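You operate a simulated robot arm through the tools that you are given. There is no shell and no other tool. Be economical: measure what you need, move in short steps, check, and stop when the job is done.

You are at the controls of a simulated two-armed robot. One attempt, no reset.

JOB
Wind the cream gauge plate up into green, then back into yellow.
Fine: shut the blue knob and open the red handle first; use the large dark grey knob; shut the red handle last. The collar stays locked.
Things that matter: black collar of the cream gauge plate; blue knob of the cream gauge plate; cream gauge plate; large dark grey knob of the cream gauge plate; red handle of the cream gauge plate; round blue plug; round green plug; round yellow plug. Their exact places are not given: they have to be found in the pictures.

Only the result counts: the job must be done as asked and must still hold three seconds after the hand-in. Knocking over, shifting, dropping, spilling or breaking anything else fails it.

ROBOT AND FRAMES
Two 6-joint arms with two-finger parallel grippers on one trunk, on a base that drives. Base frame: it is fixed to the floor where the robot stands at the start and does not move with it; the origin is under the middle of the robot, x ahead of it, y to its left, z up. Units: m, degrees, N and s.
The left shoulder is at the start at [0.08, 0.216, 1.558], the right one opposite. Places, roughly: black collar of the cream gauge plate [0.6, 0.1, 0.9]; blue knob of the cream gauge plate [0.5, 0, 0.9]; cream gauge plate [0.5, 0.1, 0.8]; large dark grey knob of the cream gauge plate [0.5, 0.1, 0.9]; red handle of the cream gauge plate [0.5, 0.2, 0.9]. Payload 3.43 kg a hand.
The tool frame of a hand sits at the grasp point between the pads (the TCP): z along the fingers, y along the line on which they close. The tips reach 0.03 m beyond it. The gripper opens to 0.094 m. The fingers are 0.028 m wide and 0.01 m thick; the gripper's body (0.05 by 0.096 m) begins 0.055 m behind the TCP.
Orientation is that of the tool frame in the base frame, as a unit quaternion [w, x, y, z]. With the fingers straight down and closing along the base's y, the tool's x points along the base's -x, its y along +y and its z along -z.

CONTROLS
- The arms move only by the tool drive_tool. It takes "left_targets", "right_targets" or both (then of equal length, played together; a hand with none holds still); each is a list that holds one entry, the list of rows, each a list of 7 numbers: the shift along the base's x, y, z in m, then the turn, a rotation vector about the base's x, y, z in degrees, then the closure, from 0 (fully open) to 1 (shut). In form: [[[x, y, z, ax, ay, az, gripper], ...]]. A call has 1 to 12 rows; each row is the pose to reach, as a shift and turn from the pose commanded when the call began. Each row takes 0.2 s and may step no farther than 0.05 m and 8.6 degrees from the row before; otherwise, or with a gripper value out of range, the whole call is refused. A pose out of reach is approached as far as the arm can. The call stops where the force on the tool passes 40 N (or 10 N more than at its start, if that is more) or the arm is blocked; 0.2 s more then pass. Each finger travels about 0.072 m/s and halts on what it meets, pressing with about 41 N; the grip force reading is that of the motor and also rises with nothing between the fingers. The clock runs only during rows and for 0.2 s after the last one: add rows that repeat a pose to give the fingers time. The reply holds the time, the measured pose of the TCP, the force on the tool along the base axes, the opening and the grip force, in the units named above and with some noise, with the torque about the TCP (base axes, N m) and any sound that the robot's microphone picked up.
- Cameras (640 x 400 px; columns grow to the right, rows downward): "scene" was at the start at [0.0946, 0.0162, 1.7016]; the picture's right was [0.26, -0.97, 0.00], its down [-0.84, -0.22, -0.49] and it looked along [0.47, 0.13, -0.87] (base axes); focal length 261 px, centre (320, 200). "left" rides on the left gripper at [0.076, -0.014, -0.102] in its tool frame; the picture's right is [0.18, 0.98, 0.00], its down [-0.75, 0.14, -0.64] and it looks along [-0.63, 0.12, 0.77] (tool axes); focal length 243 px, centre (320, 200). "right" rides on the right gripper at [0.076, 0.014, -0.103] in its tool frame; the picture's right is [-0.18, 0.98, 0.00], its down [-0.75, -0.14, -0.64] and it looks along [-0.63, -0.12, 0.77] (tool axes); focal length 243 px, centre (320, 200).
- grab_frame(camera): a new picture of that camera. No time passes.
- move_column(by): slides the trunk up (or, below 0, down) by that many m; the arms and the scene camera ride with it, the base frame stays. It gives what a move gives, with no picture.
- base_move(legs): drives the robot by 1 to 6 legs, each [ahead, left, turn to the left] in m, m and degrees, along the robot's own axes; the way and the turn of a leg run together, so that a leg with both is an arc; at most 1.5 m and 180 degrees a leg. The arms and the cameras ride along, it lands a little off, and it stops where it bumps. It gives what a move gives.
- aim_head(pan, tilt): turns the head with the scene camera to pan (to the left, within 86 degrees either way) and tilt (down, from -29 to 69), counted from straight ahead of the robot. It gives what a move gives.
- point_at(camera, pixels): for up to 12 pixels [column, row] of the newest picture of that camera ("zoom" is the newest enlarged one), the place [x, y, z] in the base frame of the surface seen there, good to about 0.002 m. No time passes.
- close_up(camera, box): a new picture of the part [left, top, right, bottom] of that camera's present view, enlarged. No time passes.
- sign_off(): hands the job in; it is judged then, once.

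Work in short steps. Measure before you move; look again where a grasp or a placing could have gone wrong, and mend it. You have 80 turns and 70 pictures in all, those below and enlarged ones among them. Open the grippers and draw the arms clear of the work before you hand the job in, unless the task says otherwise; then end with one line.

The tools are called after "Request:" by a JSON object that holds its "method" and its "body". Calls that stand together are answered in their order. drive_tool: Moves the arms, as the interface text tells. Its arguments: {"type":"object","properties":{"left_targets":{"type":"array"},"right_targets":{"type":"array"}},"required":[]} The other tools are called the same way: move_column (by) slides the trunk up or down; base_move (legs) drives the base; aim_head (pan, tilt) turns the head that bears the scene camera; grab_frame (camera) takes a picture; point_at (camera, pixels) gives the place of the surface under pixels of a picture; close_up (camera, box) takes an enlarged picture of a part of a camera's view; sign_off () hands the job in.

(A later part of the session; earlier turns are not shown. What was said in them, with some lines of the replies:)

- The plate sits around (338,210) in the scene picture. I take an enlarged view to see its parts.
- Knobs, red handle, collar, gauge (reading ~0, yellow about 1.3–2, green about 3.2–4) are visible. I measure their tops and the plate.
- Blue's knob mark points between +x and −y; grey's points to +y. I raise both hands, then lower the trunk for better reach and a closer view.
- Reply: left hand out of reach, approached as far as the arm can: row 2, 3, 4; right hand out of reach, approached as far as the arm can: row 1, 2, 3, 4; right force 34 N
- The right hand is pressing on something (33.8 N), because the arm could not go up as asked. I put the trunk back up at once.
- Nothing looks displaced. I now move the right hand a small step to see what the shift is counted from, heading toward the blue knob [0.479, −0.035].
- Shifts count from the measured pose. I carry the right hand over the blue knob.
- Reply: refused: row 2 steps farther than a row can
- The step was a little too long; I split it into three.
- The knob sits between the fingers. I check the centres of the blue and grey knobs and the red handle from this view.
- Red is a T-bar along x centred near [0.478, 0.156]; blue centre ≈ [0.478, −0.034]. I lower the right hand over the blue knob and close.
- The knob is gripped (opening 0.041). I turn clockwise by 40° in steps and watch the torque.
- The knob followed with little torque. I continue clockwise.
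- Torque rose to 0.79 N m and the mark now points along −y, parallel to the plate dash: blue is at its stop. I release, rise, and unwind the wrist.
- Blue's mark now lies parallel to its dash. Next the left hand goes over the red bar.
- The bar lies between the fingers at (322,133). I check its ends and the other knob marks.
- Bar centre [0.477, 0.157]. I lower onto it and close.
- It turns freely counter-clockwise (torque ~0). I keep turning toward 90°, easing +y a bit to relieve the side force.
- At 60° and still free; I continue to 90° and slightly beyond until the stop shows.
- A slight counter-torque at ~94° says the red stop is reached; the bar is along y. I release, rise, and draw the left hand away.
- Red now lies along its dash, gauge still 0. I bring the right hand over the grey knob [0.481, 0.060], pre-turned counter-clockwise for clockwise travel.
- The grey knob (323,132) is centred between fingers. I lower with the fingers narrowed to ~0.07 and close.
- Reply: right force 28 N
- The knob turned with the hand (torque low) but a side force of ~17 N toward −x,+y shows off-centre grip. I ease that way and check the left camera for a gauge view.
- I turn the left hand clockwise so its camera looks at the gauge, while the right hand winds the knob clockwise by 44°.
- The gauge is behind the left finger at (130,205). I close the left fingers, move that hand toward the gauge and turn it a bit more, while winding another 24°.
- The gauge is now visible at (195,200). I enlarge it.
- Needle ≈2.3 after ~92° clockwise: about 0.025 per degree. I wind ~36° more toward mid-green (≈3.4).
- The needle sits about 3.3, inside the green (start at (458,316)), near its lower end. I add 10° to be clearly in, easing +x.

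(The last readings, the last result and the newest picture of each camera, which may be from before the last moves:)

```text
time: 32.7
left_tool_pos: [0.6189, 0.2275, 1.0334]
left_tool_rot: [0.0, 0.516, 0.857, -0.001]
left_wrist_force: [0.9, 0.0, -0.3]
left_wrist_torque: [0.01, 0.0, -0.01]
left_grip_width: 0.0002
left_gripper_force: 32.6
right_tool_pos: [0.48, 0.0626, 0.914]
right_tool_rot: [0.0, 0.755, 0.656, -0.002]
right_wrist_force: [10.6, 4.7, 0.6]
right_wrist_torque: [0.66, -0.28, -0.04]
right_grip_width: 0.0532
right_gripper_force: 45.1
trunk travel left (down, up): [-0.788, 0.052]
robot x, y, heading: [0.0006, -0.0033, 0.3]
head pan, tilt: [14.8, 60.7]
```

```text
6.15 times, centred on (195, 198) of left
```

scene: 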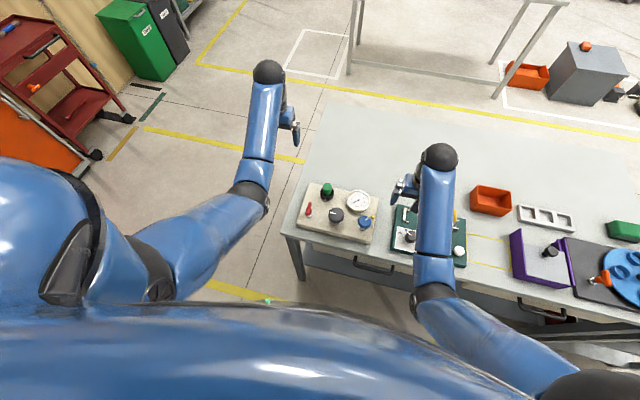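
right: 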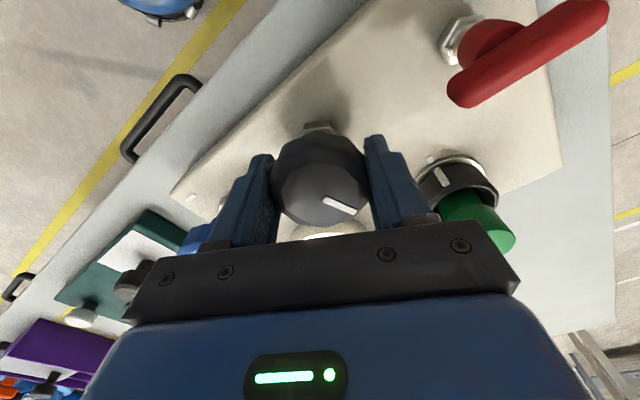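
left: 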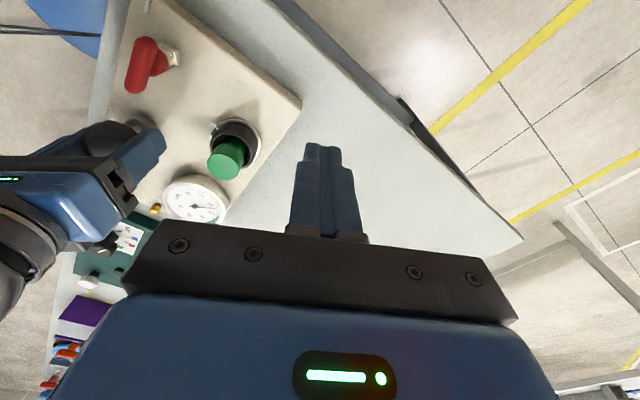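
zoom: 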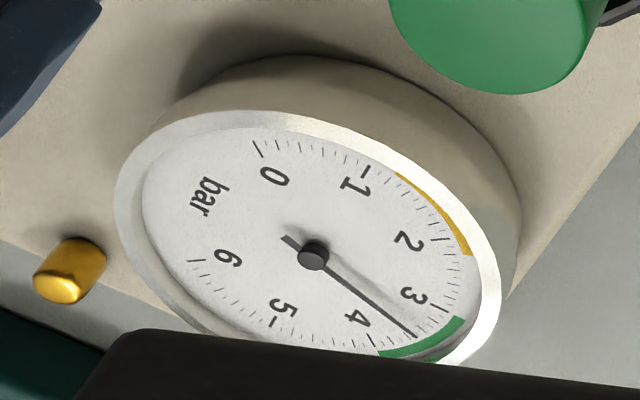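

Needle ≈3.5, mid-green. Now I wind back counter-clockwise 60° and look.

Request:
{"method": "drive_tool", "body": {"right_targets": [[[0, 0, 0, 0, 0, 0, 0.7], [0, 0, 0, 0, 0, 0, 0.7], [0, 0, 0, 0, 0, 7, 0.7], [0, 0.0, 0, 0, 0, 14, 0.7], [0, 0, 0, 0, 0, 21, 0.7], [0, 0, 0, 0, 0, 28, 0.7], [0, 0, 0, 0, 0, 35, 0.7], [0, 0, 0, 0, 0, 42, 0.7], [0, 0, 0, 0, 0, 49, 0.7], [0, 0, 0, 0, 0, 56, 0.7], [0, 0, 0, 0, 0, 60, 0.7], [0, 0, 0, 0, 0, 60, 0.7]]]}}

Request:
{"method": "close_up", "body": {"camera": "left", "box": [150, 165, 240, 230]}}

```text
time: 35.3
left_tool_pos: [0.6175, 0.2285, 1.0345]
left_tool_rot: [0.001, 0.515, 0.857, 0.0]
left_wrist_force: [-0.1, 0.0, 0.3]
left_wrist_torque: [-0.01, 0.0, 0.0]
left_grip_width: 0.0
left_gripper_force: 33.2
right_tool_pos: [0.4773, 0.0639, 0.9132]
right_tool_rot: [0.0, 0.326, 0.946, -0.001]
right_wrist_force: [-1.1, 2.6, -6.1]
right_wrist_torque: [-0.38, -0.57, 0.08]
right_grip_width: 0.0534
right_gripper_force: 45.4
trunk travel left (down, up): [-0.788, 0.052]
robot x, y, heading: [0.0009, 0.0045, 0.4]
head pan, tilt: [14.8, 60.7]
```

```text
6.15 times, centred on (195, 198) of left
```

zoom: 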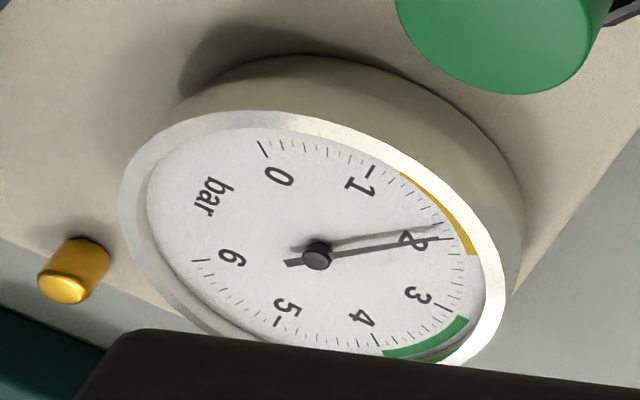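

Needle ≈2.0, already in yellow near its upper end (≈1.3–2.2). I go 10° further to the middle.

Request:
{"method": "drive_tool", "body": {"right_targets": [[[0, 0, 0, 0, 0, 5, 0.7], [0, 0, 0, 0, 0, 10, 0.7], [0, 0.0, 0, 0, 0, 10, 0.7], [0, 0.0, 0, 0, 0, 10, 0.7], [0, 0.0, 0, 0, 0, 10, 0.7]]]}}

Request:
{"method": "close_up", "body": {"camera": "left", "box": [150, 165, 240, 230]}}

```text
time: 36.5
left_tool_pos: [0.618, 0.227, 1.0333]
left_tool_rot: [0.001, 0.515, 0.857, 0.0]
left_wrist_force: [-0.9, 0.1, 0.4]
left_wrist_torque: [-0.01, 0.02, 0.0]
left_grip_width: 0.0
left_gripper_force: 32.7
right_tool_pos: [0.4782, 0.0619, 0.9116]
right_tool_rot: [0.0, 0.242, 0.97, 0.0]
right_wrist_force: [-3.0, -0.2, -8.9]
right_wrist_torque: [-0.17, 0.15, 0.03]
right_grip_width: 0.0533
right_gripper_force: 45.0
trunk travel left (down, up): [-0.788, 0.052]
robot x, y, heading: [-0.0009, -0.0007, 0.0]
head pan, tilt: [14.8, 60.7]
```

```text
6.15 times, centred on (195, 198) of left
```

zoom: 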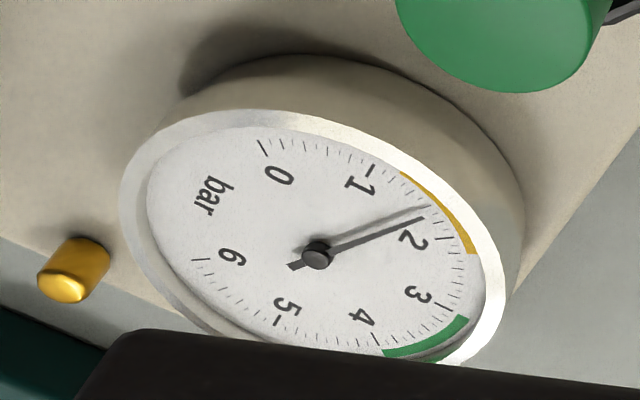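

Needle ≈1.75, mid-yellow. I release the grey knob and withdraw the right hand up and to the right.

Request:
{"method": "drive_tool", "body": {"right_targets": [[[0, 0, 0, 0, 0, 0, 0.4], [0, 0, 0, 0, 0, 0, 0.2], [0, 0, 0, 0, 0, 0, 0.2], [0, 0, 0.03, 0, 0, 0, 0.2], [0, 0, 0.065, 0, 0, 0, 0.2], [0, -0.04, 0.07, 0, 0, 0, 0.2], [0, -0.08, 0.075, 0, 0, 0, 0], [0, -0.12, 0.08, 0, 0, 0, 0], [0, -0.16, 0.08, 0, 0, 0, 0], [0, -0.2, 0.08, 0, 0, 0, 0], [0, -0.22, 0.08, 0, 0, 0, 0]]]}}

Request:
{"method": "close_up", "body": {"camera": "scene", "box": [285, 165, 395, 250]}}

```text
time: 38.9
left_tool_pos: [0.6171, 0.2276, 1.0344]
left_tool_rot: [0.001, 0.515, 0.857, -0.001]
left_wrist_force: [0.3, -0.2, 0.0]
left_wrist_torque: [0.03, 0.0, 0.02]
left_grip_width: 0.0001
left_gripper_force: 32.6
right_tool_pos: [0.4787, -0.1574, 0.993]
right_tool_rot: [0.001, 0.242, 0.97, -0.001]
right_wrist_force: [0.4, -0.7, -0.5]
right_wrist_torque: [0.02, -0.02, -0.02]
right_grip_width: 0.094
right_gripper_force: 0.1
trunk travel left (down, up): [-0.788, 0.052]
robot x, y, heading: [-0.002, 0.0009, 0.1]
head pan, tilt: [14.8, 60.7]
```

```text
4.71 times, centred on (340, 208) of scene
```

zoom: 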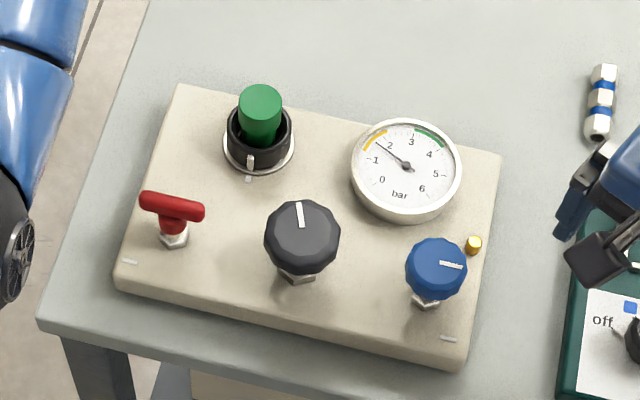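

Gauge holds ≈1.75. Now I unwind the left hand to yaw ≈+90° to grip the red bar (along y) again.

Request:
{"method": "drive_tool", "body": {"left_targets": [[[0, 0.02, 0, 0, 0, 8, 0.9], [-0.01, 0.04, 0, 0, 0, 16, 0.7], [-0.02, 0.05, 0, 0, 0, 24, 0.5], [-0.03, 0.06, 0, 0, 0, 32, 0.35], [-0.04, 0.06, -0.005, 0, 0, 40, 0.35], [-0.05, 0.06, -0.01, 0, 0, 48, 0.35], [-0.06, 0.06, -0.015, 0, 0, 56, 0.35], [-0.07, 0.06, -0.02, 0, 0, 64, 0.35], [-0.08, 0.06, -0.02, 0, 0, 72, 0.35], [-0.08, 0.06, -0.02, 0, 0, 80, 0.35], [-0.08, 0.06, -0.02, 0, 0, 88, 0.35], [-0.08, 0.06, -0.02, 0, 0, 96, 0.35]]]}}

Request:
{"method": "point_at", "body": {"camera": "zoom", "pixels": [[147, 197], [172, 205], [199, 212], [301, 220], [407, 165]]}}

```text
time: 41.5
left_tool_pos: [0.5384, 0.2873, 1.0125]
left_tool_rot: [0.001, -0.293, 0.956, 0.001]
left_wrist_force: [-0.1, -0.1, -0.2]
left_wrist_torque: [0.03, -0.02, 0.0]
left_grip_width: 0.061
left_gripper_force: 0.1
right_tool_pos: [0.4785, -0.1565, 0.992]
right_tool_rot: [0.0, 0.241, 0.971, 0.0]
right_wrist_force: [-0.2, -0.3, 0.4]
right_wrist_torque: [0.0, -0.02, 0.0]
right_grip_width: 0.0941
right_gripper_force: 0.0
trunk travel left (down, up): [-0.788, 0.052]
robot x, y, heading: [0.0021, 0.0019, 0.1]
head pan, tilt: [14.8, 60.7]
```

```text
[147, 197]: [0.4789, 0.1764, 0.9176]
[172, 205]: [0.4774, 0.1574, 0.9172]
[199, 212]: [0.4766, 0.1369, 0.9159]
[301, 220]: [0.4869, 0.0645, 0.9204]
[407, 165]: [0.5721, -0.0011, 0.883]
```

Yaw is ≈34°. I go on to yaw 90° and over the bar centre [0.4775, 0.157].

Request:
{"method": "drive_tool", "body": {"left_targets": [[[-0.01, -0.01, 0, 0, 0, 8, 0.35], [-0.02, -0.03, -0.005, 0, 0, 16, 0.35], [-0.03, -0.05, -0.01, 0, 0, 24, 0.35], [-0.04, -0.07, -0.02, 0, 0, 32, 0.35], [-0.05, -0.09, -0.025, 0, 0, 40, 0.35], [-0.055, -0.11, -0.03, 0, 0, 48, 0.35], [-0.0605, -0.13, -0.038, 0, 0, 56, 0.35], [-0.0605, -0.13, -0.038, 0, 0, 56, 0.35]]]}}

Request:
{"method": "grab_frame", "body": {"camera": "left"}}

```text
time: 43.3
left_tool_pos: [0.4761, 0.1576, 0.9759]
left_tool_rot: [-0.001, 0.708, -0.706, -0.001]
left_wrist_force: [-0.5, 0.9, -0.1]
left_wrist_torque: [-0.01, -0.01, -0.01]
left_grip_width: 0.0612
left_gripper_force: 0.1
right_tool_pos: [0.4789, -0.157, 0.9932]
right_tool_rot: [0.001, 0.242, 0.97, -0.001]
right_wrist_force: [-0.6, -0.2, 0.9]
right_wrist_torque: [0.03, -0.04, 0.05]
right_grip_width: 0.0938
right_gripper_force: 0.1
trunk travel left (down, up): [-0.788, 0.052]
robot x, y, heading: [0.0001, -0.002, 0.0]
head pan, tilt: [14.8, 60.7]
```

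```text
35 pictures are left
```

left: 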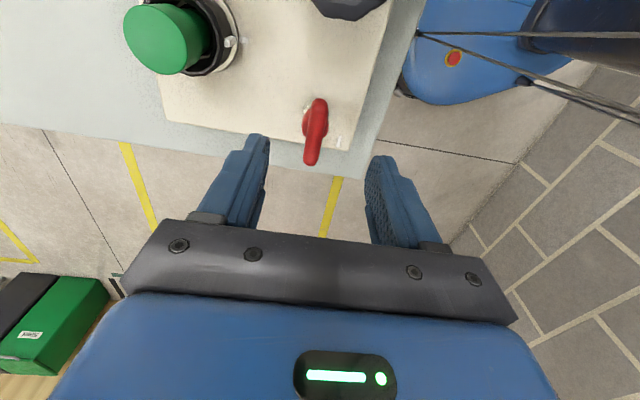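

The bar (315,132) is centred. I lower and grip.

Request:
{"method": "drive_tool", "body": {"left_targets": [[[0.001, 0.0, -0.03, 0, 0, 0, 0.35], [0.001, 0.0, -0.062, 0, 0, 0, 0.35], [0.001, 0, -0.062, 0, 0, 0, 0.35], [0.001, 0, -0.062, 0, 0, 0, 0.6], [0.001, 0, -0.062, 0, 0, 0, 0.95], [0.001, 0, -0.062, 0, 0, 0, 0.95], [0.001, 0, -0.062, 0, 0, 0, 0.95]]]}}

Request:
{"method": "drive_tool", "body": {"left_targets": [[[0, 0, 0, 0, 0, -8, 0.95], [0, 0, 0, 0, 0, -16, 0.95], [0, 0, 0, 0, 0, -24, 0.95], [0, 0, 0, 0, 0, -32, 0.95], [0, 0, 0, 0, 0, -40, 0.95]]]}}

```text
time: 44.9
left_tool_pos: [0.4796, 0.1567, 0.9147]
left_tool_rot: [-0.001, 0.707, -0.707, 0.001]
left_wrist_force: [13.7, 0.6, 4.3]
left_wrist_torque: [-0.07, -0.49, -0.07]
left_grip_width: 0.0214
left_gripper_force: 44.9
right_tool_pos: [0.4814, -0.1567, 0.9917]
right_tool_rot: [0.001, 0.242, 0.97, 0.0]
right_wrist_force: [-0.2, 0.5, 0.6]
right_wrist_torque: [0.0, -0.01, 0.01]
right_grip_width: 0.094
right_gripper_force: 0.1
trunk travel left (down, up): [-0.788, 0.052]
robot x, y, heading: [0.0012, 0.0002, -0.2]
head pan, tilt: [14.8, 60.7]
```

```text
time: 46.1
left_tool_pos: [0.4788, 0.1581, 0.9144]
left_tool_rot: [0.001, -0.422, 0.907, 0.001]
left_wrist_force: [11.5, 3.0, 15.3]
left_wrist_torque: [-0.32, 0.02, 0.05]
left_grip_width: 0.0211
left_gripper_force: 44.7
right_tool_pos: [0.4792, -0.1562, 0.9926]
right_tool_rot: [0.001, 0.242, 0.97, 0.0]
right_wrist_force: [-0.6, -0.2, -0.3]
right_wrist_torque: [-0.01, -0.03, -0.03]
right_grip_width: 0.094
right_gripper_force: 0.1
trunk travel left (down, up): [-0.788, 0.052]
robot x, y, heading: [0.0004, 0.0001, 0.0]
head pan, tilt: [14.8, 60.7]
```

Turning freely. I finish the remaining 50°, plus a few degrees to seat on the stop.

Request:
{"method": "drive_tool", "body": {"left_targets": [[[0, 0, 0.001, 0, 0, -8, 0.95], [0, 0.001, 0.001, 0, 0, -16, 0.95], [0, 0.001, 0.001, 0, 0, -24, 0.95], [0, 0.001, 0.001, 0, 0, -32, 0.95], [0, 0.001, 0.001, 0, 0, -40, 0.95], [0, 0.001, 0.001, 0, 0, -48, 0.95], [0, 0.001, 0.001, 0, 0, -54, 0.95], [0, 0.001, 0.001, 0, 0, -57, 0.95]]]}}

Request:
{"method": "grab_frame", "body": {"camera": "left"}}

```text
time: 47.9
left_tool_pos: [0.4768, 0.1605, 0.9137]
left_tool_rot: [0.0, 0.062, 0.998, 0.0]
left_wrist_force: [1.5, 4.5, 7.7]
left_wrist_torque: [0.26, 0.39, 0.36]
left_grip_width: 0.0208
left_gripper_force: 44.6
right_tool_pos: [0.4792, -0.1559, 0.9936]
right_tool_rot: [0.001, 0.242, 0.97, 0.0]
right_wrist_force: [-1.0, -0.9, -0.6]
right_wrist_torque: [0.0, -0.01, -0.02]
right_grip_width: 0.0939
right_gripper_force: 0.1
trunk travel left (down, up): [-0.788, 0.052]
robot x, y, heading: [0.0009, 0.0026, 0.4]
head pan, tilt: [14.8, 60.7]
```

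```text
34 pictures are left
```

left: 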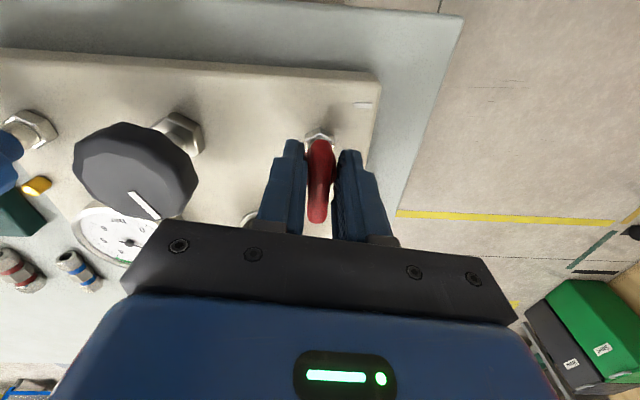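

The stop is felt (torque 0.36) with the bar back along x. I release, rise and draw the left hand away.

Request:
{"method": "drive_tool", "body": {"left_targets": [[[0, 0, 0, 0, 0, 0, 0.7], [0, 0, 0, 0, 0, 0, 0.4], [0, 0, 0.0, 0, 0, 0, 0.35], [0, 0, 0.03, 0, 0, 0, 0.35], [0, 0, 0.065, 0, 0, 0, 0.35], [0.015, 0.03, 0.075, 0, 0, 0, 0.2], [0.03, 0.06, 0.09, 0, 0, 0, 0], [0.045, 0.09, 0.1, 0, 0, 0, 0], [0.06, 0.12, 0.1, 0, 0, 0, 0], [0.06, 0.13, 0.1, 0, 0, 0, 0]]]}}

Request:
{"method": "close_up", "body": {"camera": "scene", "box": [285, 165, 395, 250]}}

Request:
{"method": "grab_frame", "body": {"camera": "scene"}}

```text
time: 50.1
left_tool_pos: [0.5375, 0.2891, 1.0141]
left_tool_rot: [0.001, 0.061, 0.998, 0.001]
left_wrist_force: [0.6, -0.2, -0.7]
left_wrist_torque: [-0.01, 0.0, 0.02]
left_grip_width: 0.0939
left_gripper_force: 0.1
right_tool_pos: [0.4791, -0.1577, 0.9926]
right_tool_rot: [0.001, 0.242, 0.97, 0.0]
right_wrist_force: [0.1, 0.2, -0.8]
right_wrist_torque: [-0.01, 0.0, -0.02]
right_grip_width: 0.0937
right_gripper_force: 0.2
trunk travel left (down, up): [-0.788, 0.052]
robot x, y, heading: [-0.0012, -0.0006, -0.1]
head pan, tilt: [14.8, 60.7]
```

```text
4.71 times, centred on (340, 208) of scene
```

zoom: 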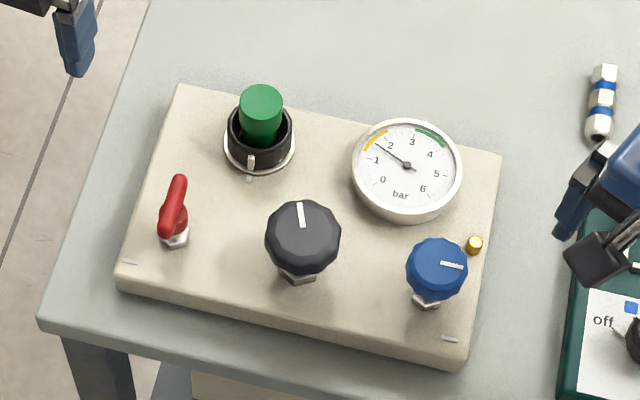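

```text
32 pictures are left
```

scene: 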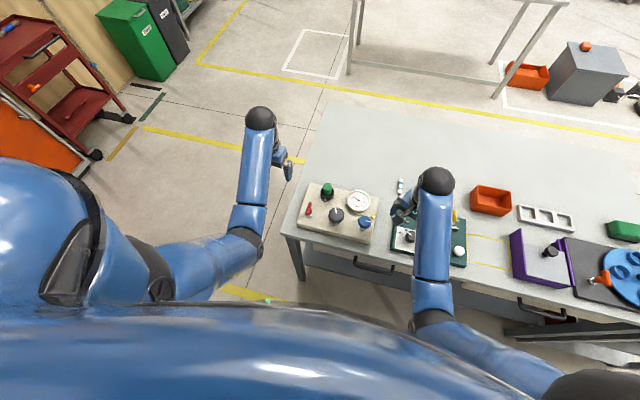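

The needle is in yellow and red is back across its dash. I check that the reading holds with a tighter view after some waiting.

Request:
{"method": "close_up", "body": {"camera": "scene", "box": [342, 182, 374, 214]}}

Request:
{"method": "drive_tool", "body": {"right_targets": [[[0, 0, 0, 0, 0, 0, 0], [0, 0, 0, 0, 0, 0, 0], [0, 0, 0, 0, 0, 0, 0], [0, 0, 0, 0, 0, 0, 0], [0, 0, 0, 0, 0, 0, 0], [0, 0, 0, 0, 0, 0, 0], [0, 0, 0, 0, 0, 0, 0], [0, 0, 0, 0, 0, 0, 0], [0, 0, 0, 0, 0, 0, 0], [0, 0, 0, 0, 0, 0, 0], [0, 0, 0, 0, 0, 0, 0], [0, 0, 0, 0, 0, 0, 0]]]}}

Request:
{"method": "close_up", "body": {"camera": "scene", "box": [342, 182, 374, 214]}}

```text
12.50 times, centred on (358, 198) of scene
```

zoom: 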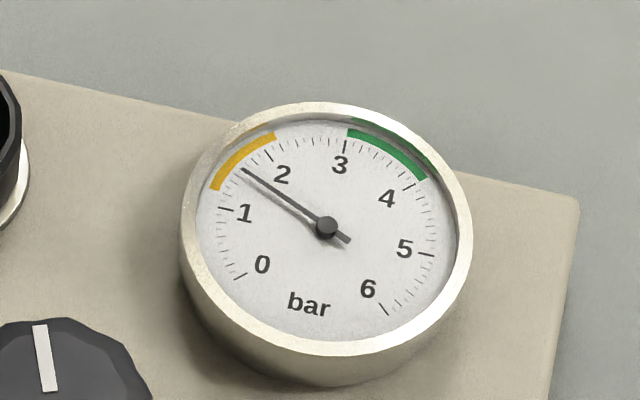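

```text
time: 52.7
left_tool_pos: [0.5378, 0.2892, 1.0149]
left_tool_rot: [0.001, 0.061, 0.998, 0.0]
left_wrist_force: [0.7, -0.4, -0.3]
left_wrist_torque: [-0.03, 0.01, 0.0]
left_grip_width: 0.0938
left_gripper_force: 0.3
right_tool_pos: [0.4792, -0.1569, 0.9935]
right_tool_rot: [0.001, 0.242, 0.97, 0.0]
right_wrist_force: [0.7, 0.7, -0.4]
right_wrist_torque: [0.01, 0.02, 0.03]
right_grip_width: 0.094
right_gripper_force: 0.0
trunk travel left (down, up): [-0.788, 0.052]
robot x, y, heading: [0.0006, -0.0017, 0.2]
head pan, tilt: [14.8, 60.7]
```

```text
12.50 times, centred on (358, 198) of scene
```

zoom: 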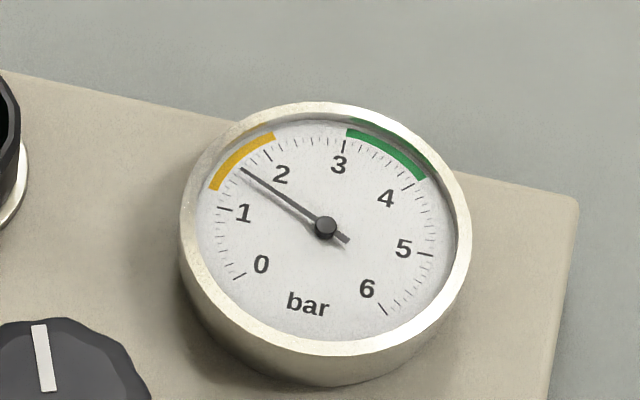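

The needle holds steady at ≈1.65, mid-yellow; both grippers are open and clear. I hand in.

Request:
{"method": "sign_off", "body": {}}

```text
The job is handed in.
```

The cream gauge plate was wound up into green (about 3.5 bar), then back into yellow, where it held steady at about 1.65 bar for 2.6 s before I handed it in. I shut blue and opened red first, used the large dark grey knob, shut red last, and left the collar alone. Early on, lowering the trunk pressed the right hand onto the bench with about 34 N. I raised it at once, and nothing looked shifted in the pictures afterwards.
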